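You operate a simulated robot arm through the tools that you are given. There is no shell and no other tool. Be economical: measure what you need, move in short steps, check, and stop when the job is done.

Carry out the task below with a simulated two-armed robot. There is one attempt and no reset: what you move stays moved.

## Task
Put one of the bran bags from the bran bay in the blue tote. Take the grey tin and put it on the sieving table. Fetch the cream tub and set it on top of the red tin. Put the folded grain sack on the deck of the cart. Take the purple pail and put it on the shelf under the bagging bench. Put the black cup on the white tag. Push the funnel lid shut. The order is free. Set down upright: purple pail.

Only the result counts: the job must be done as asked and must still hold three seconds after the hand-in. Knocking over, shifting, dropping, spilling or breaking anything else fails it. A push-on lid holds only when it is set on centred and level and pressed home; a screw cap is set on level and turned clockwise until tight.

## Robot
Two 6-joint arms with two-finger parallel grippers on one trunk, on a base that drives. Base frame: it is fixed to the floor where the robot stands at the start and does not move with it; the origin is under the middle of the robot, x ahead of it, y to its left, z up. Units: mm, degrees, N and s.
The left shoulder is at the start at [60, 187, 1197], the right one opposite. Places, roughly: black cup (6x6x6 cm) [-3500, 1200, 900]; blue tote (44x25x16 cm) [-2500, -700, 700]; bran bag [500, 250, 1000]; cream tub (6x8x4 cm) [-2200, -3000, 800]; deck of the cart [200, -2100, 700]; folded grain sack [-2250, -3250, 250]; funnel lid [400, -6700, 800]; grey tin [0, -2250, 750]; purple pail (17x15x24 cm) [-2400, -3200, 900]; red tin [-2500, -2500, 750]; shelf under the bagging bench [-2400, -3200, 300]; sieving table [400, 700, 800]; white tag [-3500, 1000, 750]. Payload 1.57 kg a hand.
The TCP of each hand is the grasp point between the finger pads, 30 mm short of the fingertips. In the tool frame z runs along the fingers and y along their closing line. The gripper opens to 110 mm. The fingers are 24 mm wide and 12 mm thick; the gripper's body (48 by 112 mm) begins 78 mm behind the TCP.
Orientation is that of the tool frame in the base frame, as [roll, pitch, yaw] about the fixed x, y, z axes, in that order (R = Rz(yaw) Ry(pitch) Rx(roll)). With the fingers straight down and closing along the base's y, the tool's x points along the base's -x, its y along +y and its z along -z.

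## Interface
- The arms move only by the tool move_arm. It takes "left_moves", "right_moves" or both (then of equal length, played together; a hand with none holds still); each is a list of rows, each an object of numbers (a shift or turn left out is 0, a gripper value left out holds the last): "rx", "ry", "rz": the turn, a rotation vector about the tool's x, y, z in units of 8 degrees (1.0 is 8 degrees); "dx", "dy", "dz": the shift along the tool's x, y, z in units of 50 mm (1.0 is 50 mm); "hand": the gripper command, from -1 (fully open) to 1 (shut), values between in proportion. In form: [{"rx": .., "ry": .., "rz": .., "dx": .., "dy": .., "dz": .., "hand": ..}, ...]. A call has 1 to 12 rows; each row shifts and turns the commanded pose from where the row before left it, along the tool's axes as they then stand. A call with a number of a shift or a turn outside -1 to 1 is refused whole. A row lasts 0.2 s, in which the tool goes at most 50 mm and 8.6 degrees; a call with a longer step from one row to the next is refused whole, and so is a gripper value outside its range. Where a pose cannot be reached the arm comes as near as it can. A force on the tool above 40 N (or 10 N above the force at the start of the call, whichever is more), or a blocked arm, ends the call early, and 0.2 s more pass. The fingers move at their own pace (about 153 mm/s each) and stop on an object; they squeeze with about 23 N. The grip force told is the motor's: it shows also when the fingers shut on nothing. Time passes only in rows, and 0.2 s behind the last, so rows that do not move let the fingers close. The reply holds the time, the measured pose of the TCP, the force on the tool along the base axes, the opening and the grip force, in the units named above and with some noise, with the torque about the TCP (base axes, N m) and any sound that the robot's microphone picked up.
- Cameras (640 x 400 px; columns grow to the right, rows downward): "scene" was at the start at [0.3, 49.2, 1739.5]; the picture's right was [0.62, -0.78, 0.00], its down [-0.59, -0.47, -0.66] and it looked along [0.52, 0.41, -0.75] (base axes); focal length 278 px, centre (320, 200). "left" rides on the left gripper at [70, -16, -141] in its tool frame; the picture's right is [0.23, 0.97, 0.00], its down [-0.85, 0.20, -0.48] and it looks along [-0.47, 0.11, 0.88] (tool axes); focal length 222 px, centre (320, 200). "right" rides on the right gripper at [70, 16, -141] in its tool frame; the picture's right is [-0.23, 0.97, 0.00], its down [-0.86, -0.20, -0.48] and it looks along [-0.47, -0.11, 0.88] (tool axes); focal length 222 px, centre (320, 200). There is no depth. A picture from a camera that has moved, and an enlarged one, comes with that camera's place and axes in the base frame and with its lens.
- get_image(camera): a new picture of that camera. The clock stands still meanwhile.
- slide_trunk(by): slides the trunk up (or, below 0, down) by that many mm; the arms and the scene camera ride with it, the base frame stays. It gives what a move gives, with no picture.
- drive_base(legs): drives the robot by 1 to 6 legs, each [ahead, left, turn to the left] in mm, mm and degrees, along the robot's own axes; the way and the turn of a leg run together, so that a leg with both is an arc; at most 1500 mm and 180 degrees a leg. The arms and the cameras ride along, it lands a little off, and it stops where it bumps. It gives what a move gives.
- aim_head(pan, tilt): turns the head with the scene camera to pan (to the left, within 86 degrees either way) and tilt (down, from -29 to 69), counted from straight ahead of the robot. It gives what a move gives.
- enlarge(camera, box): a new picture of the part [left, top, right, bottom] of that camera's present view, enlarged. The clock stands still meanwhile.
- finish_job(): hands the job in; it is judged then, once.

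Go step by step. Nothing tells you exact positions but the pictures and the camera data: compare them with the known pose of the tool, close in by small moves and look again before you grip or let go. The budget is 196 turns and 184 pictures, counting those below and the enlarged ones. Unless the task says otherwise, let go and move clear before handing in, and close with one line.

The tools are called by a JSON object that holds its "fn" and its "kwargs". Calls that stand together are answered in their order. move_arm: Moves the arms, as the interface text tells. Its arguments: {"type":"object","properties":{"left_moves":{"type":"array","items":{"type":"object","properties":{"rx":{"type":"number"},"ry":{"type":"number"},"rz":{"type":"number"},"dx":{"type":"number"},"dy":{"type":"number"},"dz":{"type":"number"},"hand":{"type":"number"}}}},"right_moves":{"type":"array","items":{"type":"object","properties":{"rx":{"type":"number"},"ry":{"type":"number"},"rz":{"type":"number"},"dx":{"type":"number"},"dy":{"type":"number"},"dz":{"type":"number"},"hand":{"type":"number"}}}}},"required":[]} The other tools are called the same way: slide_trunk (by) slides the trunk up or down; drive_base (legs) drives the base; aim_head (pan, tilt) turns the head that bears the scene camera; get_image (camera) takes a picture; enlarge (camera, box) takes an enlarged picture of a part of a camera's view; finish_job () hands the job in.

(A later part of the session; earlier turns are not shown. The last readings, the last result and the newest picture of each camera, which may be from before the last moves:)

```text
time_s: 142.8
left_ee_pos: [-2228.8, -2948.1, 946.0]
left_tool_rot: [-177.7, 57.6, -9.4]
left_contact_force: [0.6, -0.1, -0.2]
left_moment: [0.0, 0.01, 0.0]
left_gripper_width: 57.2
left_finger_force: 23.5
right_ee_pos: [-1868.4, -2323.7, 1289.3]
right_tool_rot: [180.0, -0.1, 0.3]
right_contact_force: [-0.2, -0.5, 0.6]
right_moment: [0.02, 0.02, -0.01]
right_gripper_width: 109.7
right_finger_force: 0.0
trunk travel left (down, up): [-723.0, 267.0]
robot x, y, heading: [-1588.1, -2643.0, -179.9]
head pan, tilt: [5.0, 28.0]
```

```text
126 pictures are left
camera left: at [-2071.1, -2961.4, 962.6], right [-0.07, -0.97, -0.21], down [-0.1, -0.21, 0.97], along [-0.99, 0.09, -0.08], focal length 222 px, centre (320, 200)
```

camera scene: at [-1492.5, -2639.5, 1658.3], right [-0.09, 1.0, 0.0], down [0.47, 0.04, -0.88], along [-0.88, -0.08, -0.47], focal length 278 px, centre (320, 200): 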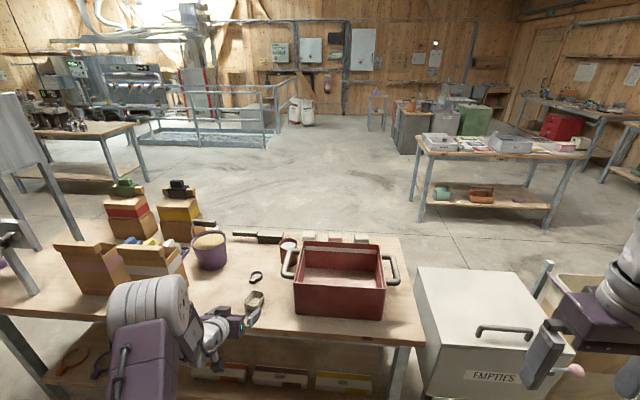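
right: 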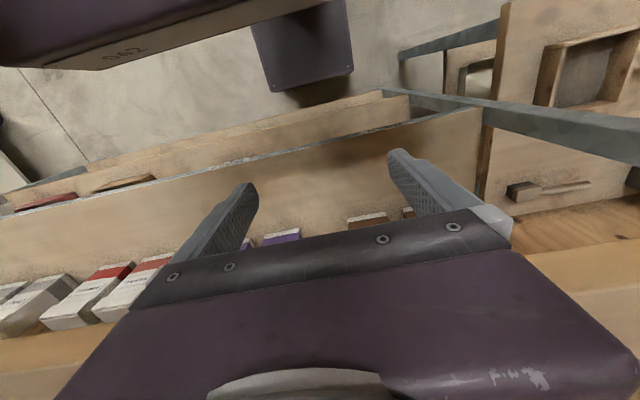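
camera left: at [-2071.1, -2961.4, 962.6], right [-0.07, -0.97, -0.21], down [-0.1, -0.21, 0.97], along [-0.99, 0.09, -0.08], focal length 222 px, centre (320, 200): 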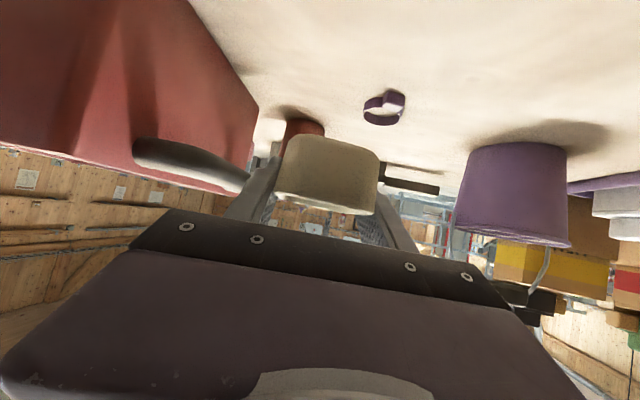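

The tub is held. Raise the trunk to look over the red box for the red tin.

{"fn": "slide_trunk", "kwargs": {"by": 260}}

{"fn": "aim_head", "kwargs": {"pan": -8, "tilt": 42}}

{"fn": "get_image", "kwargs": {"camera": "scene"}}

```text
time_s: 145.4
left_ee_pos: [-2227.9, -2947.5, 1206.3]
left_tool_rot: [-177.7, 57.7, -9.3]
left_contact_force: [0.6, -0.5, -0.3]
left_moment: [0.02, 0.01, 0.0]
left_gripper_width: 57.4
left_finger_force: 22.6
right_ee_pos: [-1869.0, -2324.2, 1547.6]
right_tool_rot: [-180.0, 0.0, 0.3]
right_contact_force: [0.0, 0.1, -0.6]
right_moment: [0.07, -0.01, 0.01]
right_gripper_width: 110.0
right_finger_force: 0.1
trunk travel left (down, up): [-983.0, 7.0]
robot x, y, heading: [-1585.1, -2645.6, -179.7]
head pan, tilt: [5.0, 28.0]
```

```text
time_s: 146.2
left_ee_pos: [-2229.3, -2947.9, 1206.0]
left_tool_rot: [-177.7, 57.6, -9.3]
left_contact_force: [-0.2, -0.5, -0.4]
left_moment: [0.0, 0.0, 0.0]
left_gripper_width: 57.5
left_finger_force: 23.3
right_ee_pos: [-1868.8, -2324.8, 1548.2]
right_tool_rot: [180.0, 0.0, 0.3]
right_contact_force: [-0.2, 0.0, -0.1]
right_moment: [-0.01, -0.01, -0.04]
right_gripper_width: 109.9
right_finger_force: 0.1
trunk travel left (down, up): [-983.0, 7.0]
robot x, y, heading: [-1590.1, -2643.4, -179.8]
head pan, tilt: [-8.0, 42.0]
```

```text
125 pictures are left
camera scene: at [-1612.8, -2632.4, 1906.9], right [0.13, 0.99, 0.0], down [0.66, -0.09, -0.74], along [-0.74, 0.1, -0.67], focal length 278 px, centre (320, 200)
```

scene: 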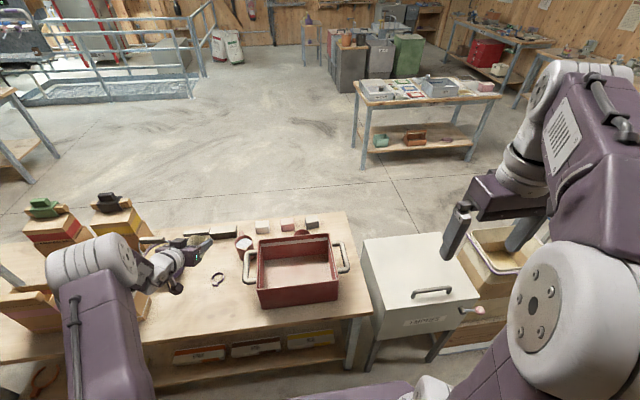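

{"fn": "enlarge", "kwargs": {"camera": "scene", "box": [200, 205, 370, 320]}}

```text
3.48 times, centred on (285, 262) of scene
camera zoom: at [-1612.8, -2632.4, 1906.9], right [0.13, 0.99, 0.0], down [0.66, -0.09, -0.74], along [-0.74, 0.1, -0.67], focal length 968 px, centre (442, -17)
```

zoom: 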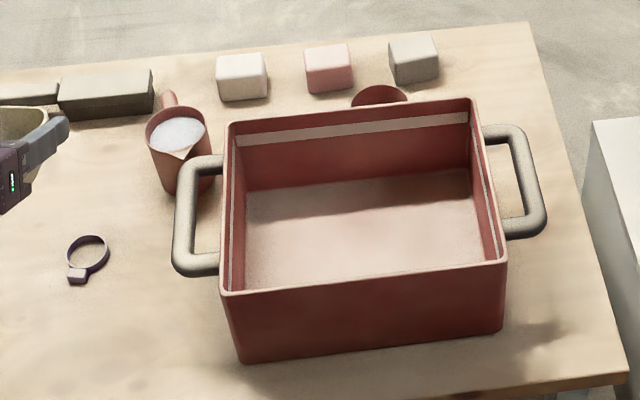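

The red tin sits behind the box at ≈(−2542,−2590), 180 mm from the bench's west edge, so I go around to the west side through the north.

{"fn": "slide_trunk", "kwargs": {"by": -220}}

{"fn": "drive_base", "kwargs": {"legs": [[-500, 0, 0], [0, -1400, 0], [0, -1350, 0], [1500, 0, 0], [400, 0, 0], [0, 0, -180]]}}

{"fn": "aim_head", "kwargs": {"pan": -60, "tilt": 25}}

{"fn": "get_image", "kwargs": {"camera": "scene"}}

```text
time_s: 148.5
left_ee_pos: [-2229.2, -2948.2, 987.0]
left_tool_rot: [-177.8, 57.6, -9.3]
left_contact_force: [-0.1, 1.2, -0.3]
left_moment: [0.02, 0.01, 0.01]
left_gripper_width: 57.3
left_finger_force: 23.4
right_ee_pos: [-1868.2, -2325.1, 1327.7]
right_tool_rot: [-180.0, 0.0, 0.2]
right_contact_force: [-0.1, 0.5, -0.2]
right_moment: [-0.02, 0.04, 0.04]
right_gripper_width: 110.1
right_finger_force: 0.0
trunk travel left (down, up): [-763.0, 227.0]
robot x, y, heading: [-1585.9, -2643.5, -179.6]
head pan, tilt: [-8.0, 42.0]
```

```text
time_s: 180.9
left_ee_pos: [-2355.0, 384.4, 986.6]
left_tool_rot: [-177.7, 57.5, 170.5]
left_contact_force: [-0.6, 0.1, -1.7]
left_moment: [0.0, 0.04, -0.02]
left_gripper_width: 57.4
left_finger_force: 22.9
right_ee_pos: [-2715.7, -239.4, 1327.9]
right_tool_rot: [180.0, 0.0, -179.8]
right_contact_force: [-0.2, 0.0, 0.3]
right_moment: [-0.02, -0.01, 0.02]
right_gripper_width: 110.1
right_finger_force: 0.1
trunk travel left (down, up): [-763.0, 227.0]
robot x, y, heading: [-2994.9, 82.2, 0.2]
head pan, tilt: [-8.0, 42.0]
```

```text
time_s: 182.1
left_ee_pos: [-2355.0, 384.6, 986.6]
left_tool_rot: [-177.7, 57.6, 170.6]
left_contact_force: [0.6, -0.3, -1.0]
left_moment: [0.01, 0.0, -0.04]
left_gripper_width: 57.4
left_finger_force: 23.0
right_ee_pos: [-2715.7, -238.9, 1328.2]
right_tool_rot: [180.0, 0.1, -179.8]
right_contact_force: [-1.0, 0.1, -0.2]
right_moment: [0.02, 0.03, -0.01]
right_gripper_width: 110.3
right_finger_force: 0.1
trunk travel left (down, up): [-763.0, 227.0]
robot x, y, heading: [-2997.4, 82.0, 0.1]
head pan, tilt: [-60.0, 25.0]
```

```text
123 pictures are left
camera scene: at [-3009.5, 2.4, 1713.0], right [-0.86, -0.5, 0.0], down [-0.21, 0.37, -0.91], along [0.46, -0.78, -0.42], focal length 278 px, centre (320, 200)
```

scene: 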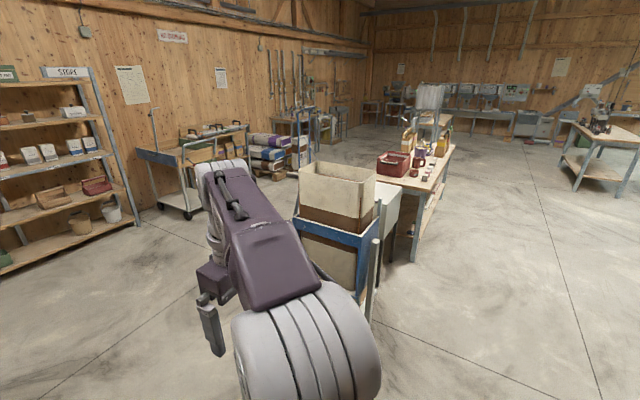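

The west side is open. Continue to the back side of the bench.

{"fn": "drive_base", "kwargs": {"legs": [[-600, 0, 0], [0, -1500, 0], [0, -1477, 0]]}}

{"fn": "aim_head", "kwargs": {"pan": 8, "tilt": 35}}

{"fn": "get_image", "kwargs": {"camera": "scene"}}

{"fn": "get_image", "kwargs": {"camera": "left"}}

```text
time_s: 199.4
left_ee_pos: [-2949.4, -2581.7, 985.8]
left_tool_rot: [-177.7, 57.7, 170.7]
left_contact_force: [0.5, 0.2, -0.4]
left_moment: [0.0, 0.02, -0.02]
left_gripper_width: 57.2
left_finger_force: 23.1
right_ee_pos: [-3310.3, -3206.6, 1329.3]
right_tool_rot: [-180.0, 0.1, -179.8]
right_contact_force: [-0.4, 0.1, -0.2]
right_moment: [0.01, -0.03, -0.03]
right_gripper_width: 110.0
right_finger_force: 0.0
trunk travel left (down, up): [-763.0, 227.0]
robot x, y, heading: [-3588.9, -2887.6, 0.4]
head pan, tilt: [-60.0, 25.0]
```

```text
time_s: 200.8
left_ee_pos: [-2950.2, -2583.4, 986.5]
left_tool_rot: [-177.9, 57.5, 170.6]
left_contact_force: [-0.1, 0.5, -0.5]
left_moment: [0.01, 0.01, 0.0]
left_gripper_width: 57.4
left_finger_force: 23.5
right_ee_pos: [-3310.5, -3207.0, 1328.8]
right_tool_rot: [-179.9, 0.1, -179.8]
right_contact_force: [-0.8, -0.6, 0.2]
right_moment: [-0.02, -0.03, 0.04]
right_gripper_width: 110.0
right_finger_force: 0.1
trunk travel left (down, up): [-763.0, 227.0]
robot x, y, heading: [-3586.9, -2888.3, 0.2]
head pan, tilt: [8.0, 35.0]
```

```text
122 pictures are left
camera scene: at [-3563.8, -2873.6, 1697.3], right [0.14, -0.99, 0.0], down [-0.57, -0.08, -0.82], along [0.81, 0.12, -0.57], focal length 278 px, centre (320, 200)
```

scene: 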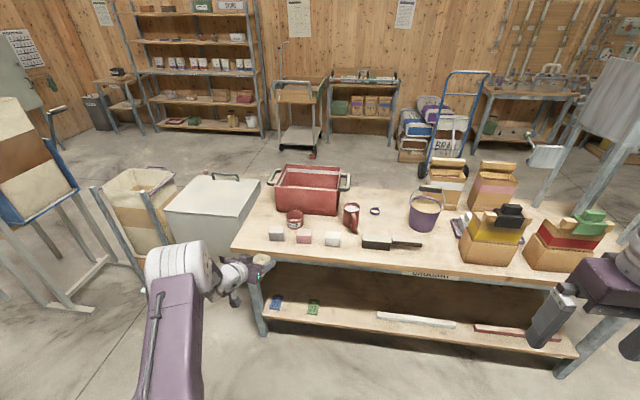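

```text
121 pictures are left
camera left: at [-3105.4, -2566.9, 1002.7], right [0.07, 0.97, -0.21], down [0.1, 0.21, 0.97], along [0.99, -0.09, -0.08], focal length 222 px, centre (320, 200)
```

left: 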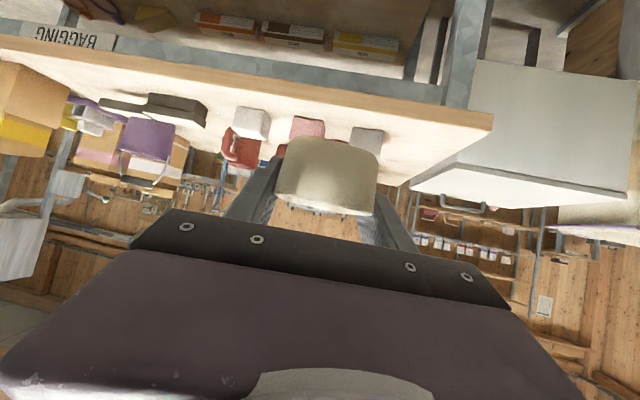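

{"fn": "enlarge", "kwargs": {"camera": "scene", "box": [240, 150, 480, 280]}}

{"fn": "enlarge", "kwargs": {"camera": "scene", "box": [250, 195, 350, 260]}}

```text
2.67 times, centred on (360, 215) of scene
camera zoom: at [-3563.8, -2873.6, 1697.3], right [0.14, -0.99, 0.0], down [-0.57, -0.08, -0.82], along [0.81, 0.12, -0.57], focal length 742 px, centre (213, 160)
```

zoom: 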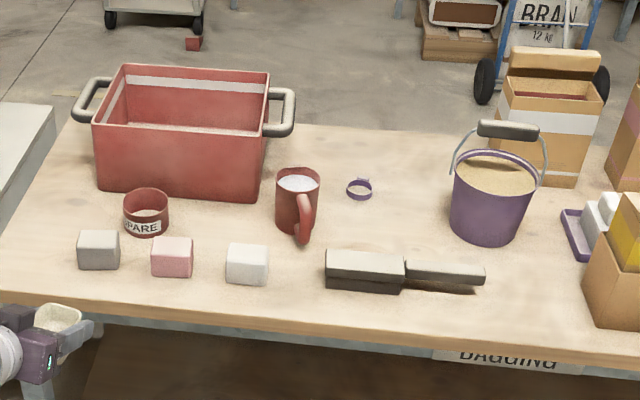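

```text
6.15 times, centred on (300, 228) of scene
camera zoom: at [-3563.8, -2873.6, 1697.3], right [0.14, -0.99, 0.0], down [-0.57, -0.08, -0.82], along [0.81, 0.12, -0.57], focal length 1713 px, centre (443, 31)
```

zoom: 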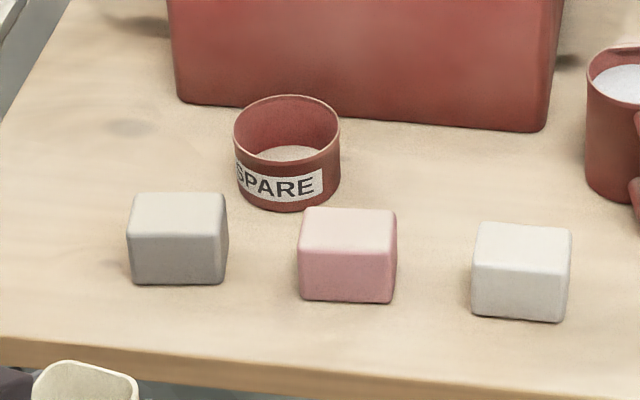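

The red tin ("SPARE") is an open ring, ~86 mm wide, centre ≈(−2512,−2596), rim z≈846. Drive so the tub is just short above it and check.

{"fn": "drive_base", "kwargs": {"legs": [[390, -12, 0]]}}

{"fn": "aim_head", "kwargs": {"pan": 20, "tilt": 45}}

{"fn": "enlarge", "kwargs": {"camera": "scene", "box": [240, 100, 440, 240]}}

{"fn": "get_image", "kwargs": {"camera": "left"}}

```text
time_s: 203.3
left_ee_pos: [-2558.3, -2596.3, 986.7]
left_tool_rot: [-177.9, 57.7, 170.5]
left_contact_force: [-0.1, -0.3, -1.0]
left_moment: [0.0, -0.02, -0.01]
left_gripper_width: 57.4
left_finger_force: 23.2
right_ee_pos: [-2920.3, -3218.8, 1328.0]
right_tool_rot: [-179.9, 0.2, -179.9]
right_contact_force: [0.8, -0.3, -0.8]
right_moment: [-0.01, -0.01, 0.04]
right_gripper_width: 110.1
right_finger_force: 0.1
trunk travel left (down, up): [-763.0, 227.0]
robot x, y, heading: [-3195.1, -2897.6, 0.1]
head pan, tilt: [8.0, 35.0]
```

```text
time_s: 204.0
left_ee_pos: [-2555.8, -2595.5, 985.8]
left_tool_rot: [-177.6, 57.6, 170.5]
left_contact_force: [0.2, -0.1, -0.3]
left_moment: [0.01, -0.01, 0.0]
left_gripper_width: 57.6
left_finger_force: 23.4
right_ee_pos: [-2918.8, -3218.5, 1328.4]
right_tool_rot: [-180.0, 0.0, -179.9]
right_contact_force: [0.3, 0.5, -0.2]
right_moment: [-0.02, 0.04, -0.02]
right_gripper_width: 109.9
right_finger_force: 0.1
trunk travel left (down, up): [-763.0, 227.0]
robot x, y, heading: [-3199.8, -2895.2, -0.0]
head pan, tilt: [20.0, 45.0]
```

```text
2.86 times, centred on (340, 170) of scene
camera zoom: at [-3181.9, -2869.1, 1682.5], right [0.34, -0.94, 0.0], down [-0.66, -0.24, -0.71], along [0.66, 0.24, -0.71], focal length 795 px, centre (263, 286)
```

zoom: 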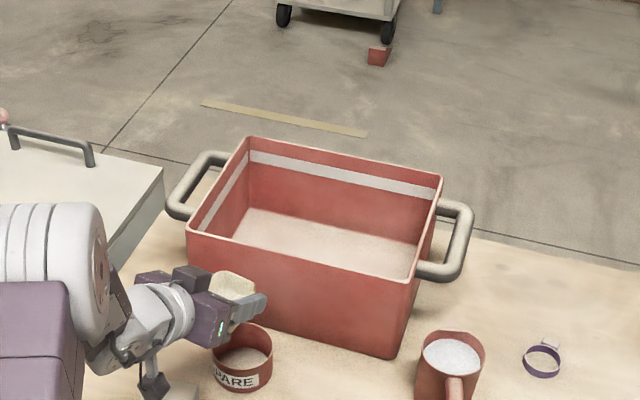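

```text
117 pictures are left
camera left: at [-2712.4, -2579.0, 1002.4], right [0.07, 0.97, -0.21], down [0.1, 0.21, 0.97], along [0.99, -0.09, -0.08], focal length 222 px, centre (320, 200)
```

left: 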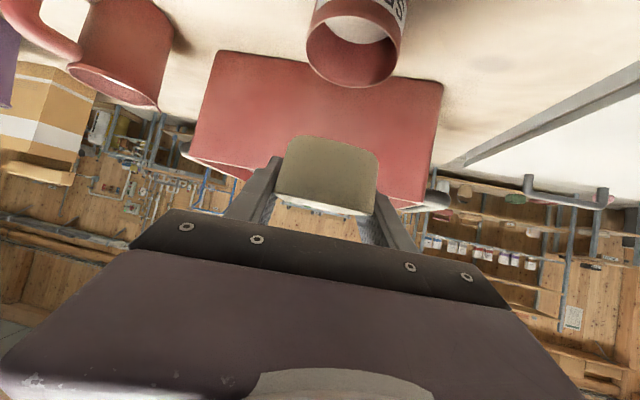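

Tin centre confirmed at (−2514,−2596). Shift 36 mm and lower the trunk by 85.

{"fn": "move_arm", "kwargs": {"left_moves": [{"dz": 0.3, "dx": -0.19, "dy": 0.06}, {"dz": 0.3, "dx": -0.19, "dy": 0.06}]}}

{"fn": "slide_trunk", "kwargs": {"by": -85}}

{"fn": "get_image", "kwargs": {"camera": "left"}}

{"fn": "enlarge", "kwargs": {"camera": "scene", "box": [260, 130, 380, 240]}}

```text
time_s: 204.6
left_ee_pos: [-2520.5, -2597.3, 986.5]
left_tool_rot: [-177.6, 57.6, 170.5]
left_contact_force: [-0.9, 0.7, -1.5]
left_moment: [0.01, 0.0, -0.02]
left_gripper_width: 57.1
left_finger_force: 22.4
right_ee_pos: [-2918.6, -3217.7, 1327.9]
right_tool_rot: [180.0, 0.0, -179.9]
right_contact_force: [-0.6, -0.1, 0.7]
right_moment: [-0.01, 0.03, -0.02]
right_gripper_width: 110.4
right_finger_force: 0.1
trunk travel left (down, up): [-763.0, 227.0]
robot x, y, heading: [-3198.0, -2896.0, 0.2]
head pan, tilt: [20.0, 45.0]
```

```text
time_s: 205.8
left_ee_pos: [-2521.1, -2596.4, 901.7]
left_tool_rot: [-177.6, 57.7, 170.5]
left_contact_force: [0.2, 0.4, -0.6]
left_moment: [0.02, 0.0, -0.01]
left_gripper_width: 57.3
left_finger_force: 23.4
right_ee_pos: [-2919.2, -3218.1, 1242.6]
right_tool_rot: [180.0, 0.0, -179.9]
right_contact_force: [-0.1, 0.8, 0.8]
right_moment: [0.01, 0.02, -0.01]
right_gripper_width: 110.2
right_finger_force: 0.1
trunk travel left (down, up): [-678.0, 312.0]
robot x, y, heading: [-3198.9, -2900.7, 0.2]
head pan, tilt: [20.0, 45.0]
```

```text
116 pictures are left
camera left: at [-2677.3, -2580.2, 917.6], right [0.07, 0.97, -0.21], down [0.1, 0.21, 0.97], along [0.99, -0.09, -0.08], focal length 222 px, centre (320, 200)
```

left: 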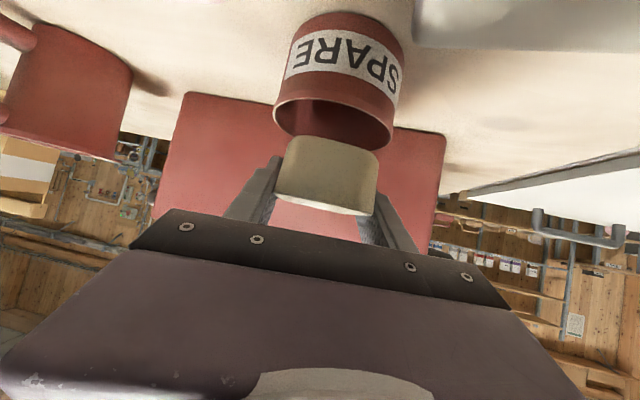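

```text
3.64 times, centred on (320, 185) of scene
camera zoom: at [-3182.9, -2869.0, 1597.5], right [0.34, -0.94, 0.0], down [-0.66, -0.24, -0.71], along [0.66, 0.24, -0.71], focal length 1012 px, centre (320, 254)
```

zoom: 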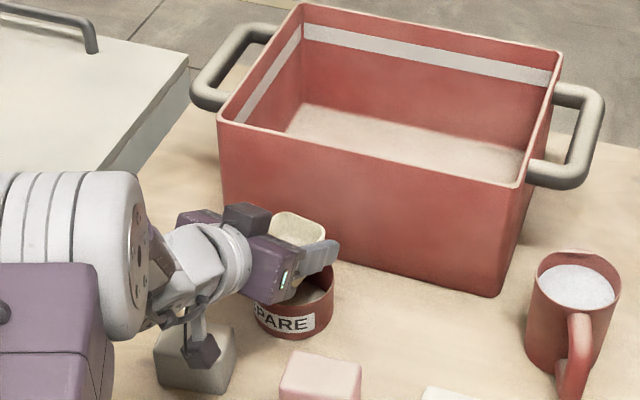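

Alignment looks good. Lower with small steps until contact.

{"fn": "move_arm", "kwargs": {"left_moves": [{"dz": 0.0535, "dx": 0.0845}, {"dz": 0.0535, "dx": 0.0845}, {"dz": 0.032, "dx": 0.051}, {"dz": 0.0213, "dx": 0.0338}, {"dz": 0.0213, "dx": 0.0338}, {}]}}

{"fn": "enlarge", "kwargs": {"camera": "left", "box": [220, 60, 440, 220]}}

```text
time_s: 207.2
left_ee_pos: [-2521.1, -2596.1, 883.7]
left_tool_rot: [-177.7, 57.5, 170.5]
left_contact_force: [0.3, 0.4, -0.1]
left_moment: [0.0, -0.02, 0.02]
left_gripper_width: 57.4
left_finger_force: 22.6
right_ee_pos: [-2920.0, -3219.0, 1243.6]
right_tool_rot: [180.0, -0.1, -179.9]
right_contact_force: [-0.1, 0.1, 0.7]
right_moment: [0.02, -0.02, 0.0]
right_gripper_width: 110.3
right_finger_force: 0.0
trunk travel left (down, up): [-678.0, 312.0]
robot x, y, heading: [-3194.3, -2899.5, 0.3]
head pan, tilt: [20.0, 45.0]
```

```text
2.50 times, centred on (330, 140) of left
camera zoom: at [-2677.3, -2580.4, 900.5], right [0.07, 0.97, -0.21], down [0.1, 0.21, 0.97], along [0.99, -0.09, -0.08], focal length 555 px, centre (295, 350)
```

zoom: 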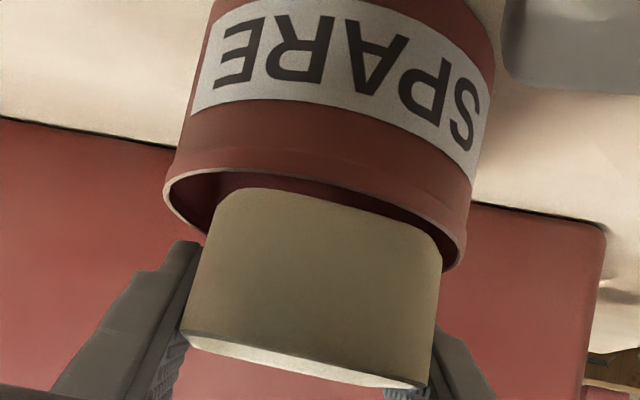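

Not in contact yet; continue lowering by 2 mm steps.

{"fn": "move_arm", "kwargs": {"left_moves": [{"dz": 0.0213, "dx": 0.0338}, {"dz": 0.0213, "dx": 0.0338}, {"dz": 0.0213, "dx": 0.0338}, {"dz": 0.0213, "dx": 0.0338}, {}]}}

{"fn": "enlarge", "kwargs": {"camera": "left", "box": [220, 60, 440, 220]}}

```text
time_s: 208.4
left_ee_pos: [-2521.8, -2598.7, 880.9]
left_tool_rot: [-178.1, 58.2, 170.2]
left_contact_force: [3.2, 3.8, 25.4]
left_moment: [0.38, 0.25, -0.04]
left_gripper_width: 57.4
left_finger_force: 23.0
right_ee_pos: [-2922.2, -3218.9, 1244.1]
right_tool_rot: [180.0, 0.2, -179.9]
right_contact_force: [0.6, -0.3, 0.2]
right_moment: [0.01, -0.04, 0.01]
right_gripper_width: 110.0
right_finger_force: 0.0
trunk travel left (down, up): [-678.0, 312.0]
robot x, y, heading: [-3200.3, -2896.6, 0.4]
head pan, tilt: [20.0, 45.0]
```

```text
2.50 times, centred on (330, 140) of left
camera zoom: at [-2677.8, -2580.9, 896.4], right [0.07, 0.97, -0.21], down [0.09, 0.2, 0.98], along [0.99, -0.09, -0.07], focal length 555 px, centre (295, 350)
```

zoom: 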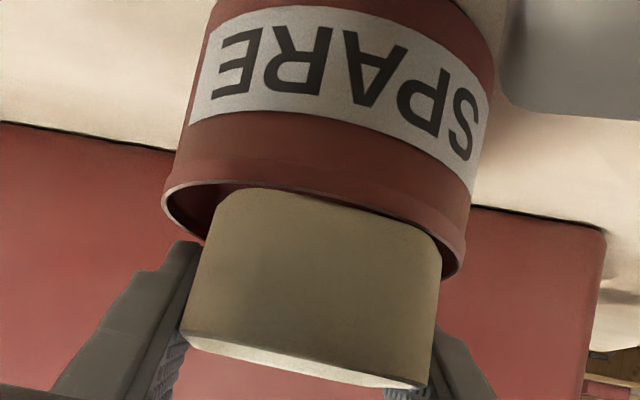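

Contact torque suggests only one (near-left) corner touches. I raise, shift forward 8 and right 6, and look again before lowering.

{"fn": "move_arm", "kwargs": {"left_moves": [{"dz": -0.128, "dx": -0.2}, {"dz": 0.135, "dx": -0.086, "dy": -0.12}, {}]}}

{"fn": "enlarge", "kwargs": {"camera": "left", "box": [220, 60, 440, 220]}}

{"fn": "enlarge", "kwargs": {"camera": "scene", "box": [280, 170, 340, 220]}}

```text
time_s: 209.2
left_ee_pos: [-2514.5, -2604.5, 886.4]
left_tool_rot: [-177.7, 57.5, 170.5]
left_contact_force: [0.6, -0.3, -0.5]
left_moment: [-0.01, 0.0, -0.01]
left_gripper_width: 57.3
left_finger_force: 22.9
right_ee_pos: [-2919.4, -3217.4, 1243.0]
right_tool_rot: [-180.0, 0.1, -179.8]
right_contact_force: [0.1, 0.2, 0.4]
right_moment: [0.0, 0.06, 0.0]
right_gripper_width: 109.9
right_finger_force: 0.0
trunk travel left (down, up): [-678.0, 312.0]
robot x, y, heading: [-3193.8, -2902.1, 0.0]
head pan, tilt: [20.0, 45.0]
```

```text
2.50 times, centred on (330, 140) of left
camera zoom: at [-2670.7, -2588.4, 903.6], right [0.07, 0.97, -0.21], down [0.1, 0.21, 0.97], along [0.99, -0.09, -0.08], focal length 555 px, centre (295, 350)
```

zoom: 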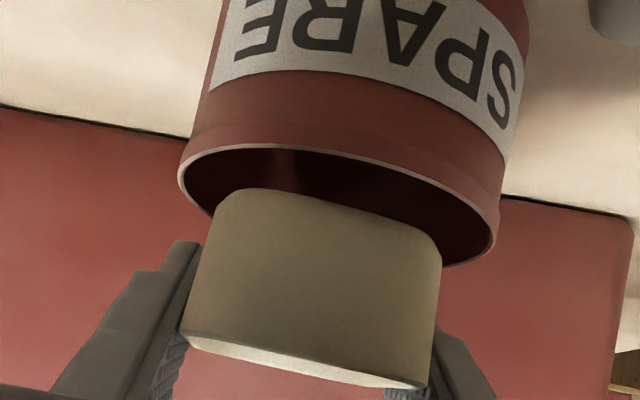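

```text
8.00 times, centred on (310, 195) of scene
camera zoom: at [-3183.1, -2869.0, 1597.4], right [0.34, -0.94, 0.0], down [-0.66, -0.24, -0.71], along [0.66, 0.24, -0.71], focal length 2227 px, centre (400, 240)
```

zoom: 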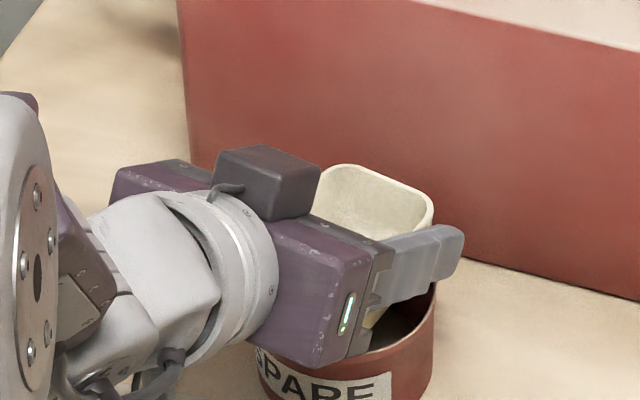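

I test contact again at this position by lowering gently to see whether the tub is supported.

{"fn": "move_arm", "kwargs": {"left_moves": [{"dz": -0.034, "dx": 0.022, "dy": 0.05}, {"dz": 0.0213, "dx": 0.0338}, {"dz": 0.0213, "dx": 0.0338}, {"dz": 0.0213, "dx": 0.0338}, {"dz": 0.0107, "dx": 0.0169}, {}]}}

{"fn": "enlarge", "kwargs": {"camera": "left", "box": [220, 60, 440, 220]}}

```text
time_s: 210.6
left_ee_pos: [-2516.6, -2602.2, 882.1]
left_tool_rot: [-177.8, 57.9, 170.5]
left_contact_force: [1.8, 1.7, 5.1]
left_moment: [0.13, -0.12, 0.01]
left_gripper_width: 57.4
left_finger_force: 22.8
right_ee_pos: [-2920.1, -3218.5, 1244.0]
right_tool_rot: [-180.0, 0.1, -179.9]
right_contact_force: [0.4, -0.5, 0.4]
right_moment: [0.0, 0.01, -0.02]
right_gripper_width: 109.7
right_finger_force: 0.2
trunk travel left (down, up): [-678.0, 312.0]
robot x, y, heading: [-3198.8, -2897.0, 0.0]
head pan, tilt: [20.0, 45.0]
```

```text
2.50 times, centred on (330, 140) of left
camera zoom: at [-2671.8, -2585.3, 897.9], right [0.07, 0.97, -0.21], down [0.09, 0.21, 0.97], along [0.99, -0.09, -0.08], focal length 555 px, centre (295, 350)
```

zoom: 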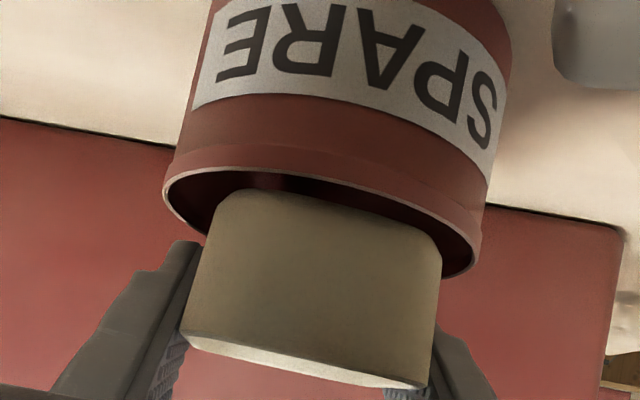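

Contact again at the same height, so the tin supports it. Shift back 2 and right 4 for centring and re-seat.

{"fn": "move_arm", "kwargs": {"left_moves": [{"dz": -0.06, "dx": -0.1}, {"dz": -0.034, "dx": 0.022, "dy": -0.08}, {"dz": 0.0427, "dx": 0.0677}, {"dz": 0.0213, "dx": 0.0338}, {"dz": 0.0107, "dx": 0.0169}, {"dz": 0.0107, "dx": 0.0169}, {}]}}

```text
time_s: 212.2
left_ee_pos: [-2519.5, -2606.4, 881.3]
left_tool_rot: [-177.8, 57.9, 170.4]
left_contact_force: [4.1, 1.7, 13.9]
left_moment: [0.16, 0.02, -0.03]
left_gripper_width: 57.2
left_finger_force: 23.1
right_ee_pos: [-2921.1, -3220.3, 1245.0]
right_tool_rot: [-179.9, 0.1, -179.9]
right_contact_force: [0.8, 0.4, -0.3]
right_moment: [-0.04, -0.03, 0.02]
right_gripper_width: 110.0
right_finger_force: 0.0
trunk travel left (down, up): [-678.0, 312.0]
robot x, y, heading: [-3196.4, -2896.5, 0.1]
head pan, tilt: [20.0, 45.0]
```

Supported in multiple spots. Re-centre (left 6), seat, and look before release.

{"fn": "move_arm", "kwargs": {"left_moves": [{"dz": -0.06, "dx": -0.1}, {"dy": 0.12}, {"dz": 0.0427, "dx": 0.0677}, {"dz": 0.0213, "dx": 0.0338}, {"dz": 0.0107, "dx": 0.0169}, {}]}}

{"fn": "enlarge", "kwargs": {"camera": "left", "box": [220, 60, 440, 220]}}

```text
time_s: 213.6
left_ee_pos: [-2519.2, -2600.8, 881.3]
left_tool_rot: [-178.0, 58.0, 170.3]
left_contact_force: [-1.1, 1.1, 17.7]
left_moment: [0.03, 0.35, 0.01]
left_gripper_width: 57.3
left_finger_force: 23.2
right_ee_pos: [-2921.8, -3218.9, 1244.0]
right_tool_rot: [-180.0, 0.2, -179.9]
right_contact_force: [-0.3, -0.9, 0.5]
right_moment: [-0.01, 0.0, -0.04]
right_gripper_width: 110.1
right_finger_force: 0.0
trunk travel left (down, up): [-678.0, 312.0]
robot x, y, heading: [-3200.7, -2894.9, 0.0]
head pan, tilt: [20.0, 45.0]
```

```text
2.50 times, centred on (330, 140) of left
camera zoom: at [-2674.4, -2583.5, 897.1], right [0.07, 0.97, -0.21], down [0.09, 0.2, 0.97], along [0.99, -0.09, -0.07], focal length 555 px, centre (295, 350)
```

zoom: 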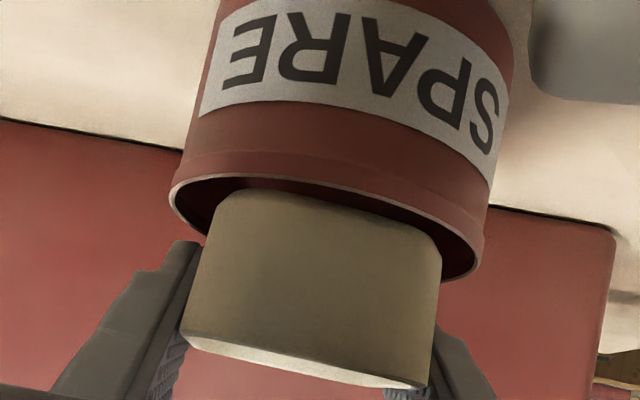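

Contact is well inside the rim; I release and look.

{"fn": "move_arm", "kwargs": {"left_moves": [{"hand": 0.2}, {"hand": -0.2}, {"hand": -0.6}]}}

{"fn": "enlarge", "kwargs": {"camera": "left", "box": [220, 60, 440, 220]}}

```text
time_s: 214.4
left_ee_pos: [-2518.1, -2601.8, 881.4]
left_tool_rot: [-178.1, 58.1, 170.1]
left_contact_force: [7.7, -2.5, 21.9]
left_moment: [0.76, -0.77, -0.34]
left_gripper_width: 86.5
left_finger_force: 0.0
right_ee_pos: [-2922.4, -3221.6, 1244.0]
right_tool_rot: [179.9, 0.2, -179.9]
right_contact_force: [-0.6, -0.3, 0.3]
right_moment: [-0.02, -0.02, 0.0]
right_gripper_width: 109.8
right_finger_force: 0.1
trunk travel left (down, up): [-678.0, 312.0]
robot x, y, heading: [-3197.2, -2898.0, -0.1]
head pan, tilt: [20.0, 45.0]
```

```text
2.50 times, centred on (330, 140) of left
camera zoom: at [-2673.7, -2584.4, 897.2], right [0.08, 0.97, -0.21], down [0.09, 0.2, 0.98], along [0.99, -0.09, -0.07], focal length 555 px, centre (295, 350)
```

zoom: 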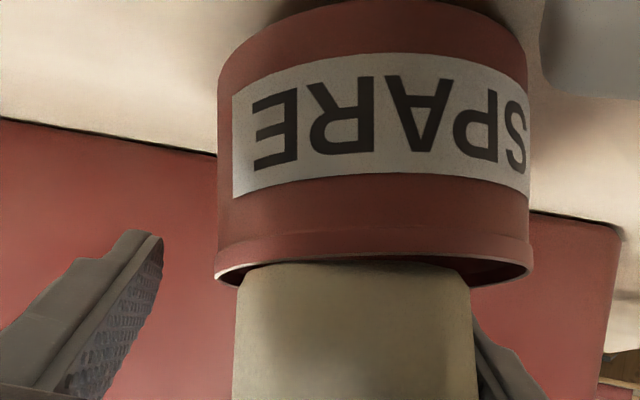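

The right fingertip is pressing on the tin's rim and tilts it slightly. I lift very slowly so it settles back.

{"fn": "move_arm", "kwargs": {"left_moves": [{"dz": -0.0107, "dx": -0.0169}, {"dz": -0.0107, "dx": -0.0169}, {"dz": -0.0107, "dx": -0.0169}, {"dz": -0.0107, "dx": -0.0169}, {"dz": -0.0107, "dx": -0.0169}, {"dz": -0.0107, "dx": -0.0169}]}}

{"fn": "enlarge", "kwargs": {"camera": "left", "box": [220, 60, 440, 220]}}

{"fn": "enlarge", "kwargs": {"camera": "scene", "box": [280, 170, 340, 220]}}

```text
time_s: 215.8
left_ee_pos: [-2517.3, -2599.6, 882.3]
left_tool_rot: [-177.7, 57.5, 170.6]
left_contact_force: [2.2, -1.6, 8.7]
left_moment: [0.24, -0.27, -0.11]
left_gripper_width: 87.0
left_finger_force: 0.1
right_ee_pos: [-2919.9, -3219.3, 1244.5]
right_tool_rot: [179.9, 0.1, -179.9]
right_contact_force: [0.1, -0.2, 0.7]
right_moment: [-0.03, 0.0, 0.01]
right_gripper_width: 110.1
right_finger_force: 0.0
trunk travel left (down, up): [-678.0, 312.0]
robot x, y, heading: [-3198.4, -2897.0, -0.1]
head pan, tilt: [20.0, 45.0]
```

```text
2.50 times, centred on (330, 140) of left
camera zoom: at [-2674.8, -2583.4, 899.2], right [0.07, 0.97, -0.21], down [0.1, 0.2, 0.97], along [0.99, -0.09, -0.08], focal length 555 px, centre (295, 350)
```

zoom: 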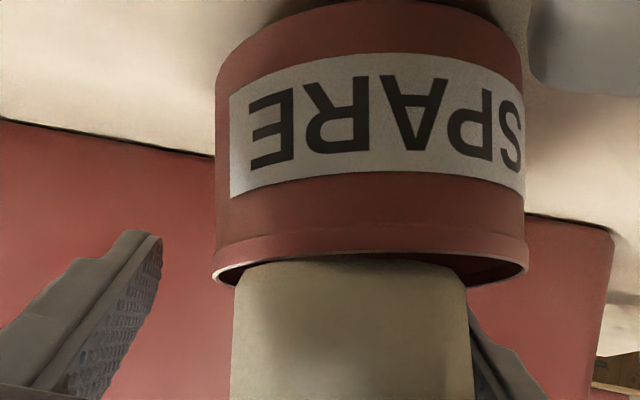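

```text
8.00 times, centred on (310, 195) of scene
camera zoom: at [-3184.2, -2870.2, 1597.4], right [0.34, -0.94, 0.0], down [-0.66, -0.24, -0.71], along [0.66, 0.24, -0.71], focal length 2227 px, centre (400, 240)
```

zoom: 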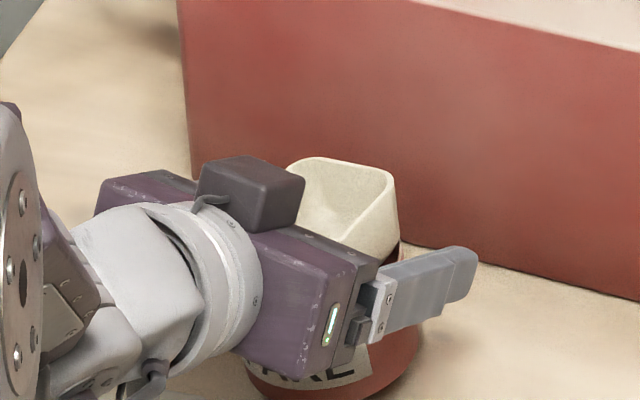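

The tin leans toward +y under the finger. Keep lifting slowly so it comes back down upright.

{"fn": "move_arm", "kwargs": {"left_moves": [{"dz": -0.0107, "dx": -0.0169}, {"dz": -0.0107, "dx": -0.0169}, {"dz": -0.0107, "dx": -0.0169}, {"dz": -0.0107, "dx": -0.0169}, {"dz": -0.0107, "dx": -0.0169}, {"dz": -0.0107, "dx": -0.0169}, {"dz": -0.0107, "dx": -0.0169}, {"dz": -0.0107, "dx": -0.0169}]}}

{"fn": "enlarge", "kwargs": {"camera": "left", "box": [220, 60, 440, 220]}}

```text
time_s: 217.6
left_ee_pos: [-2517.2, -2599.0, 891.1]
left_tool_rot: [-177.7, 57.6, 170.6]
left_contact_force: [0.9, 0.3, 0.5]
left_moment: [-0.04, 0.0, 0.01]
left_gripper_width: 88.0
left_finger_force: 0.1
right_ee_pos: [-2919.7, -3218.7, 1243.5]
right_tool_rot: [180.0, 0.0, -179.8]
right_contact_force: [-0.1, 0.2, -0.5]
right_moment: [0.0, 0.01, 0.0]
right_gripper_width: 109.9
right_finger_force: 0.0
trunk travel left (down, up): [-678.0, 312.0]
robot x, y, heading: [-3193.3, -2897.6, 0.3]
head pan, tilt: [20.0, 45.0]
```

```text
2.50 times, centred on (330, 140) of left
camera zoom: at [-2673.2, -2582.9, 907.5], right [0.07, 0.97, -0.21], down [0.1, 0.21, 0.97], along [0.99, -0.09, -0.08], focal length 555 px, centre (295, 350)
```

zoom: 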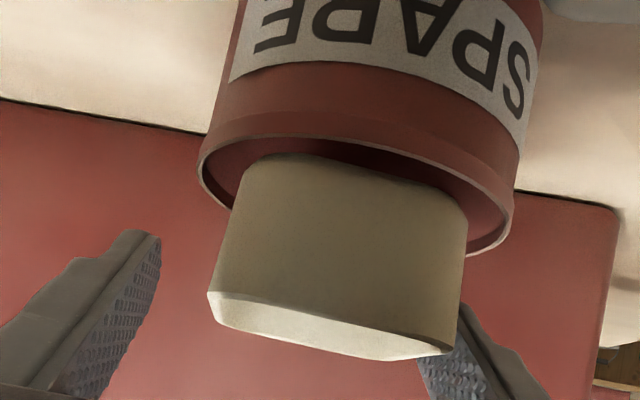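

The tin is upright again with the tub sitting on top. Raise straight up and back away, then inspect.

{"fn": "slide_trunk", "kwargs": {"by": 110}}

{"fn": "drive_base", "kwargs": {"legs": [[-200, 0, 0]]}}

{"fn": "enlarge", "kwargs": {"camera": "left", "box": [220, 40, 440, 200]}}

{"fn": "enlarge", "kwargs": {"camera": "scene", "box": [280, 100, 380, 180]}}

```text
time_s: 219.0
left_ee_pos: [-2516.8, -2600.2, 1000.3]
left_tool_rot: [-177.7, 57.6, 170.5]
left_contact_force: [0.5, -0.4, -0.3]
left_moment: [0.03, -0.01, -0.04]
left_gripper_width: 88.0
left_finger_force: 0.1
right_ee_pos: [-2919.2, -3218.4, 1353.2]
right_tool_rot: [179.9, 0.0, -179.9]
right_contact_force: [-0.8, 0.7, -0.2]
right_moment: [-0.01, -0.01, 0.02]
right_gripper_width: 110.1
right_finger_force: 0.1
trunk travel left (down, up): [-788.0, 202.0]
robot x, y, heading: [-3197.5, -2897.0, 0.3]
head pan, tilt: [20.0, 45.0]
```

```text
time_s: 220.6
left_ee_pos: [-2717.2, -2598.9, 1000.5]
left_tool_rot: [-177.7, 57.5, 170.5]
left_contact_force: [-0.2, -0.5, 0.7]
left_moment: [0.03, -0.03, -0.03]
left_gripper_width: 88.0
left_finger_force: 0.0
right_ee_pos: [-3117.2, -3218.2, 1352.9]
right_tool_rot: [-180.0, -0.1, -179.9]
right_contact_force: [0.5, -0.5, -0.3]
right_moment: [0.01, 0.01, 0.02]
right_gripper_width: 110.0
right_finger_force: 0.3
trunk travel left (down, up): [-788.0, 202.0]
robot x, y, heading: [-3396.9, -2897.8, 0.3]
head pan, tilt: [20.0, 45.0]
```

```text
2.50 times, centred on (330, 120) of left
camera zoom: at [-2871.9, -2582.8, 1016.4], right [0.07, 0.97, -0.21], down [0.1, 0.21, 0.97], along [0.99, -0.09, -0.08], focal length 555 px, centre (295, 400)
```

zoom: 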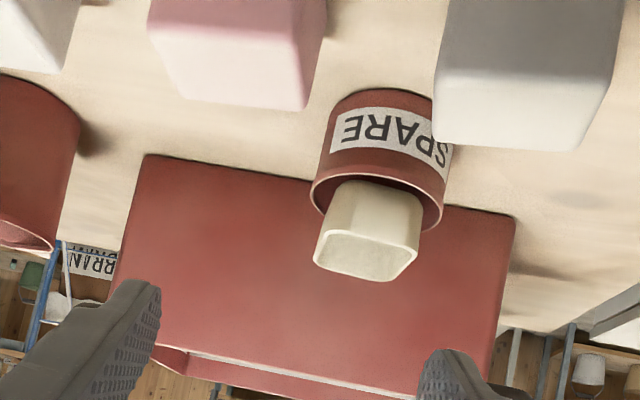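

```text
5.00 times, centred on (330, 140) of scene
camera zoom: at [-3380.1, -2869.3, 1707.4], right [0.34, -0.94, 0.0], down [-0.67, -0.24, -0.71], along [0.66, 0.24, -0.71], focal length 1392 px, centre (270, 500)
```

zoom: 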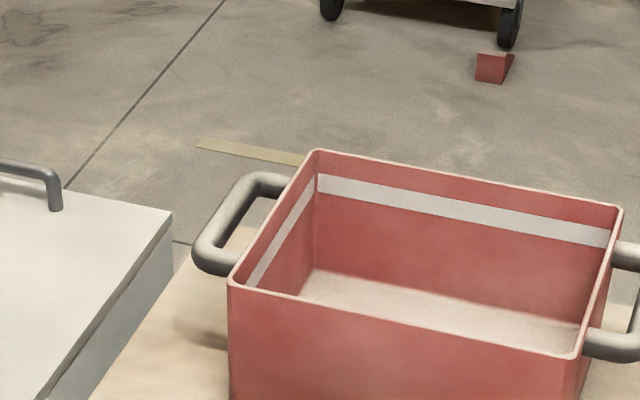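

{"fn": "enlarge", "kwargs": {"camera": "scene", "box": [260, 150, 360, 220]}}

```text
5.71 times, centred on (310, 185) of scene
camera zoom: at [-3380.1, -2869.3, 1707.4], right [0.34, -0.94, 0.0], down [-0.67, -0.24, -0.71], along [0.66, 0.24, -0.71], focal length 1591 px, centre (377, 286)
```

zoom: 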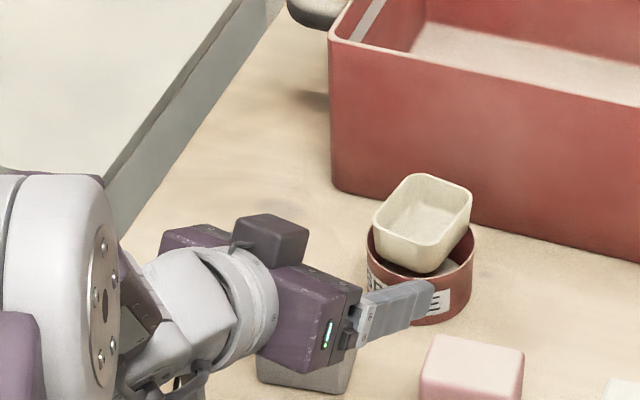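

The tub rests level on the tin. Now look at the shelf under the bench and the pail from this side.

{"fn": "drive_base", "kwargs": {"legs": [[-200, -250, 0]]}}

{"fn": "slide_trunk", "kwargs": {"by": -500}}

{"fn": "aim_head", "kwargs": {"pan": 0, "tilt": 25}}

{"fn": "get_image", "kwargs": {"camera": "scene"}}

```text
time_s: 222.8
left_ee_pos: [-2917.6, -2845.2, 999.8]
left_tool_rot: [-177.6, 57.6, 170.9]
left_contact_force: [-0.5, 0.6, 0.6]
left_moment: [-0.03, -0.02, 0.0]
left_gripper_width: 87.8
left_finger_force: 0.1
right_ee_pos: [-3317.4, -3466.6, 1352.9]
right_tool_rot: [-179.9, -0.1, -179.6]
right_contact_force: [-0.4, 0.6, -0.3]
right_moment: [-0.01, -0.01, 0.01]
right_gripper_width: 110.1
right_finger_force: 0.1
trunk travel left (down, up): [-788.0, 202.0]
robot x, y, heading: [-3599.3, -3147.2, 0.2]
head pan, tilt: [20.0, 45.0]
```

```text
refused: -500 is not a number from -400 to 400
```

```text
time_s: 223.6
left_ee_pos: [-2919.3, -2847.0, 1001.6]
left_tool_rot: [-177.9, 57.6, 170.7]
left_contact_force: [0.3, -1.0, -0.3]
left_moment: [0.01, 0.0, 0.0]
left_gripper_width: 88.1
left_finger_force: 0.1
right_ee_pos: [-3317.9, -3468.4, 1353.4]
right_tool_rot: [180.0, 0.1, -179.5]
right_contact_force: [0.0, -0.4, 0.1]
right_moment: [0.0, 0.02, 0.05]
right_gripper_width: 110.1
right_finger_force: 0.1
trunk travel left (down, up): [-788.0, 202.0]
robot x, y, heading: [-3599.0, -3148.2, 0.3]
head pan, tilt: [0.0, 25.0]
```

```text
101 pictures are left
camera scene: at [-3567.7, -3148.0, 1738.0], right [0.01, -1.0, 0.0], down [-0.42, 0.0, -0.91], along [0.91, 0.01, -0.42], focal length 278 px, centre (320, 200)
```

scene: 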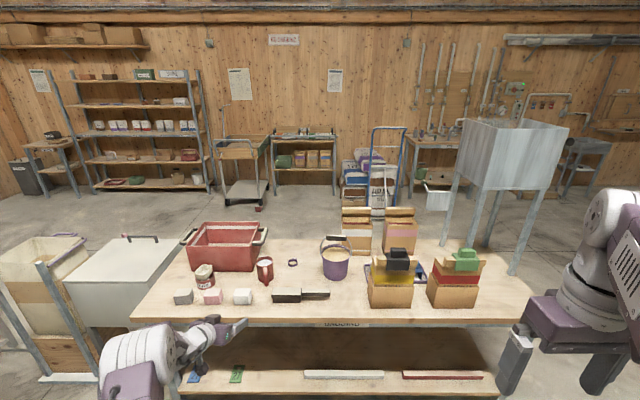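

Now the pail: I undo the 11° yaw, roll the left hand 90° so it can grip the horizontal bail, open it, and get to the pail's line.

{"fn": "move_arm", "kwargs": {"left_moves": [{"rx": -0.58, "rz": -0.365, "hand": -1}, {"rx": -0.58, "rz": -0.365}, {"rz": 1}, {"rz": 1}, {"rz": 1}, {"rz": 1}, {"rz": 1}, {"rz": 1}]}}

{"fn": "move_arm", "kwargs": {"left_moves": [{"rz": 1}, {"rz": 1}, {"rz": 1}, {"rz": 1}, {"rz": 1}, {"rz": 0.25}]}}

{"fn": "drive_base", "kwargs": {"legs": [[150, -380, 0]]}}

{"fn": "get_image", "kwargs": {"camera": "left"}}

```text
time_s: 225.4
left_ee_pos: [-2862.3, -2812.2, 1011.6]
left_tool_rot: [131.4, 35.4, 116.1]
left_contact_force: [0.2, -0.4, 0.2]
left_moment: [-0.02, -0.02, 0.01]
left_gripper_width: 110.2
left_finger_force: 0.1
left hand out of reach, approached as far as the arm can: row 4, 5, 6, 7, 8
right_ee_pos: [-3317.9, -3467.9, 1353.2]
right_tool_rot: [-179.9, -0.1, -179.7]
right_contact_force: [-0.5, 0.7, 0.1]
right_moment: [0.03, -0.03, 0.04]
right_gripper_width: 110.0
right_finger_force: 0.1
trunk travel left (down, up): [-788.0, 202.0]
robot x, y, heading: [-3599.7, -3148.9, 0.4]
head pan, tilt: [0.0, 25.0]
```

```text
time_s: 226.8
left_ee_pos: [-2838.3, -2803.9, 1013.7]
left_tool_rot: [122.7, 1.1, 89.9]
left_contact_force: [0.0, -0.3, -0.2]
left_moment: [-0.04, -0.01, 0.0]
left_gripper_width: 109.9
left_finger_force: 0.0
left hand out of reach, approached as far as the arm can: row 1, 2, 3, 4, 5
right_ee_pos: [-3318.4, -3466.7, 1352.8]
right_tool_rot: [-180.0, 0.2, -179.6]
right_contact_force: [-0.5, -0.5, -0.6]
right_moment: [-0.01, 0.0, -0.01]
right_gripper_width: 109.9
right_finger_force: 0.1
trunk travel left (down, up): [-788.0, 202.0]
robot x, y, heading: [-3596.7, -3146.1, 0.5]
head pan, tilt: [0.0, 25.0]
```

```text
time_s: 229.3
left_ee_pos: [-2685.5, -3181.2, 1013.5]
left_tool_rot: [122.6, 1.2, 89.8]
left_contact_force: [0.0, 0.0, -0.5]
left_moment: [-0.01, -0.01, -0.02]
left_gripper_width: 109.8
left_finger_force: 0.0
right_ee_pos: [-3166.1, -3846.2, 1353.3]
right_tool_rot: [-179.9, 0.1, -179.7]
right_contact_force: [-0.4, -0.2, -0.4]
right_moment: [0.0, 0.02, -0.03]
right_gripper_width: 109.5
right_finger_force: 0.1
trunk travel left (down, up): [-788.0, 202.0]
robot x, y, heading: [-3444.8, -3528.2, 0.5]
head pan, tilt: [0.0, 25.0]
```

```text
100 pictures are left
camera left: at [-2812.5, -3108.0, 1073.7], right [0.53, 0.24, 0.81], down [-0.3, -0.84, 0.44], along [0.8, -0.48, -0.37], focal length 222 px, centre (320, 200)
```

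left: 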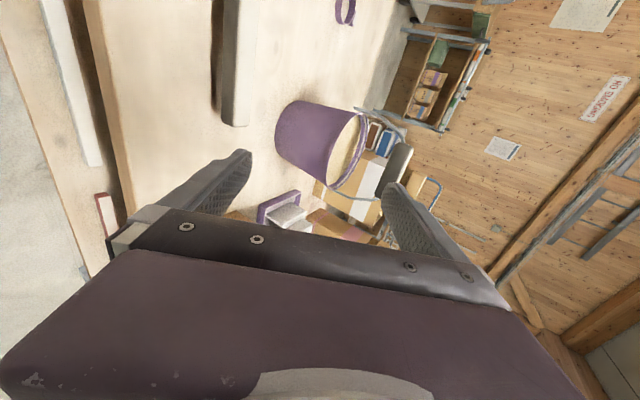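

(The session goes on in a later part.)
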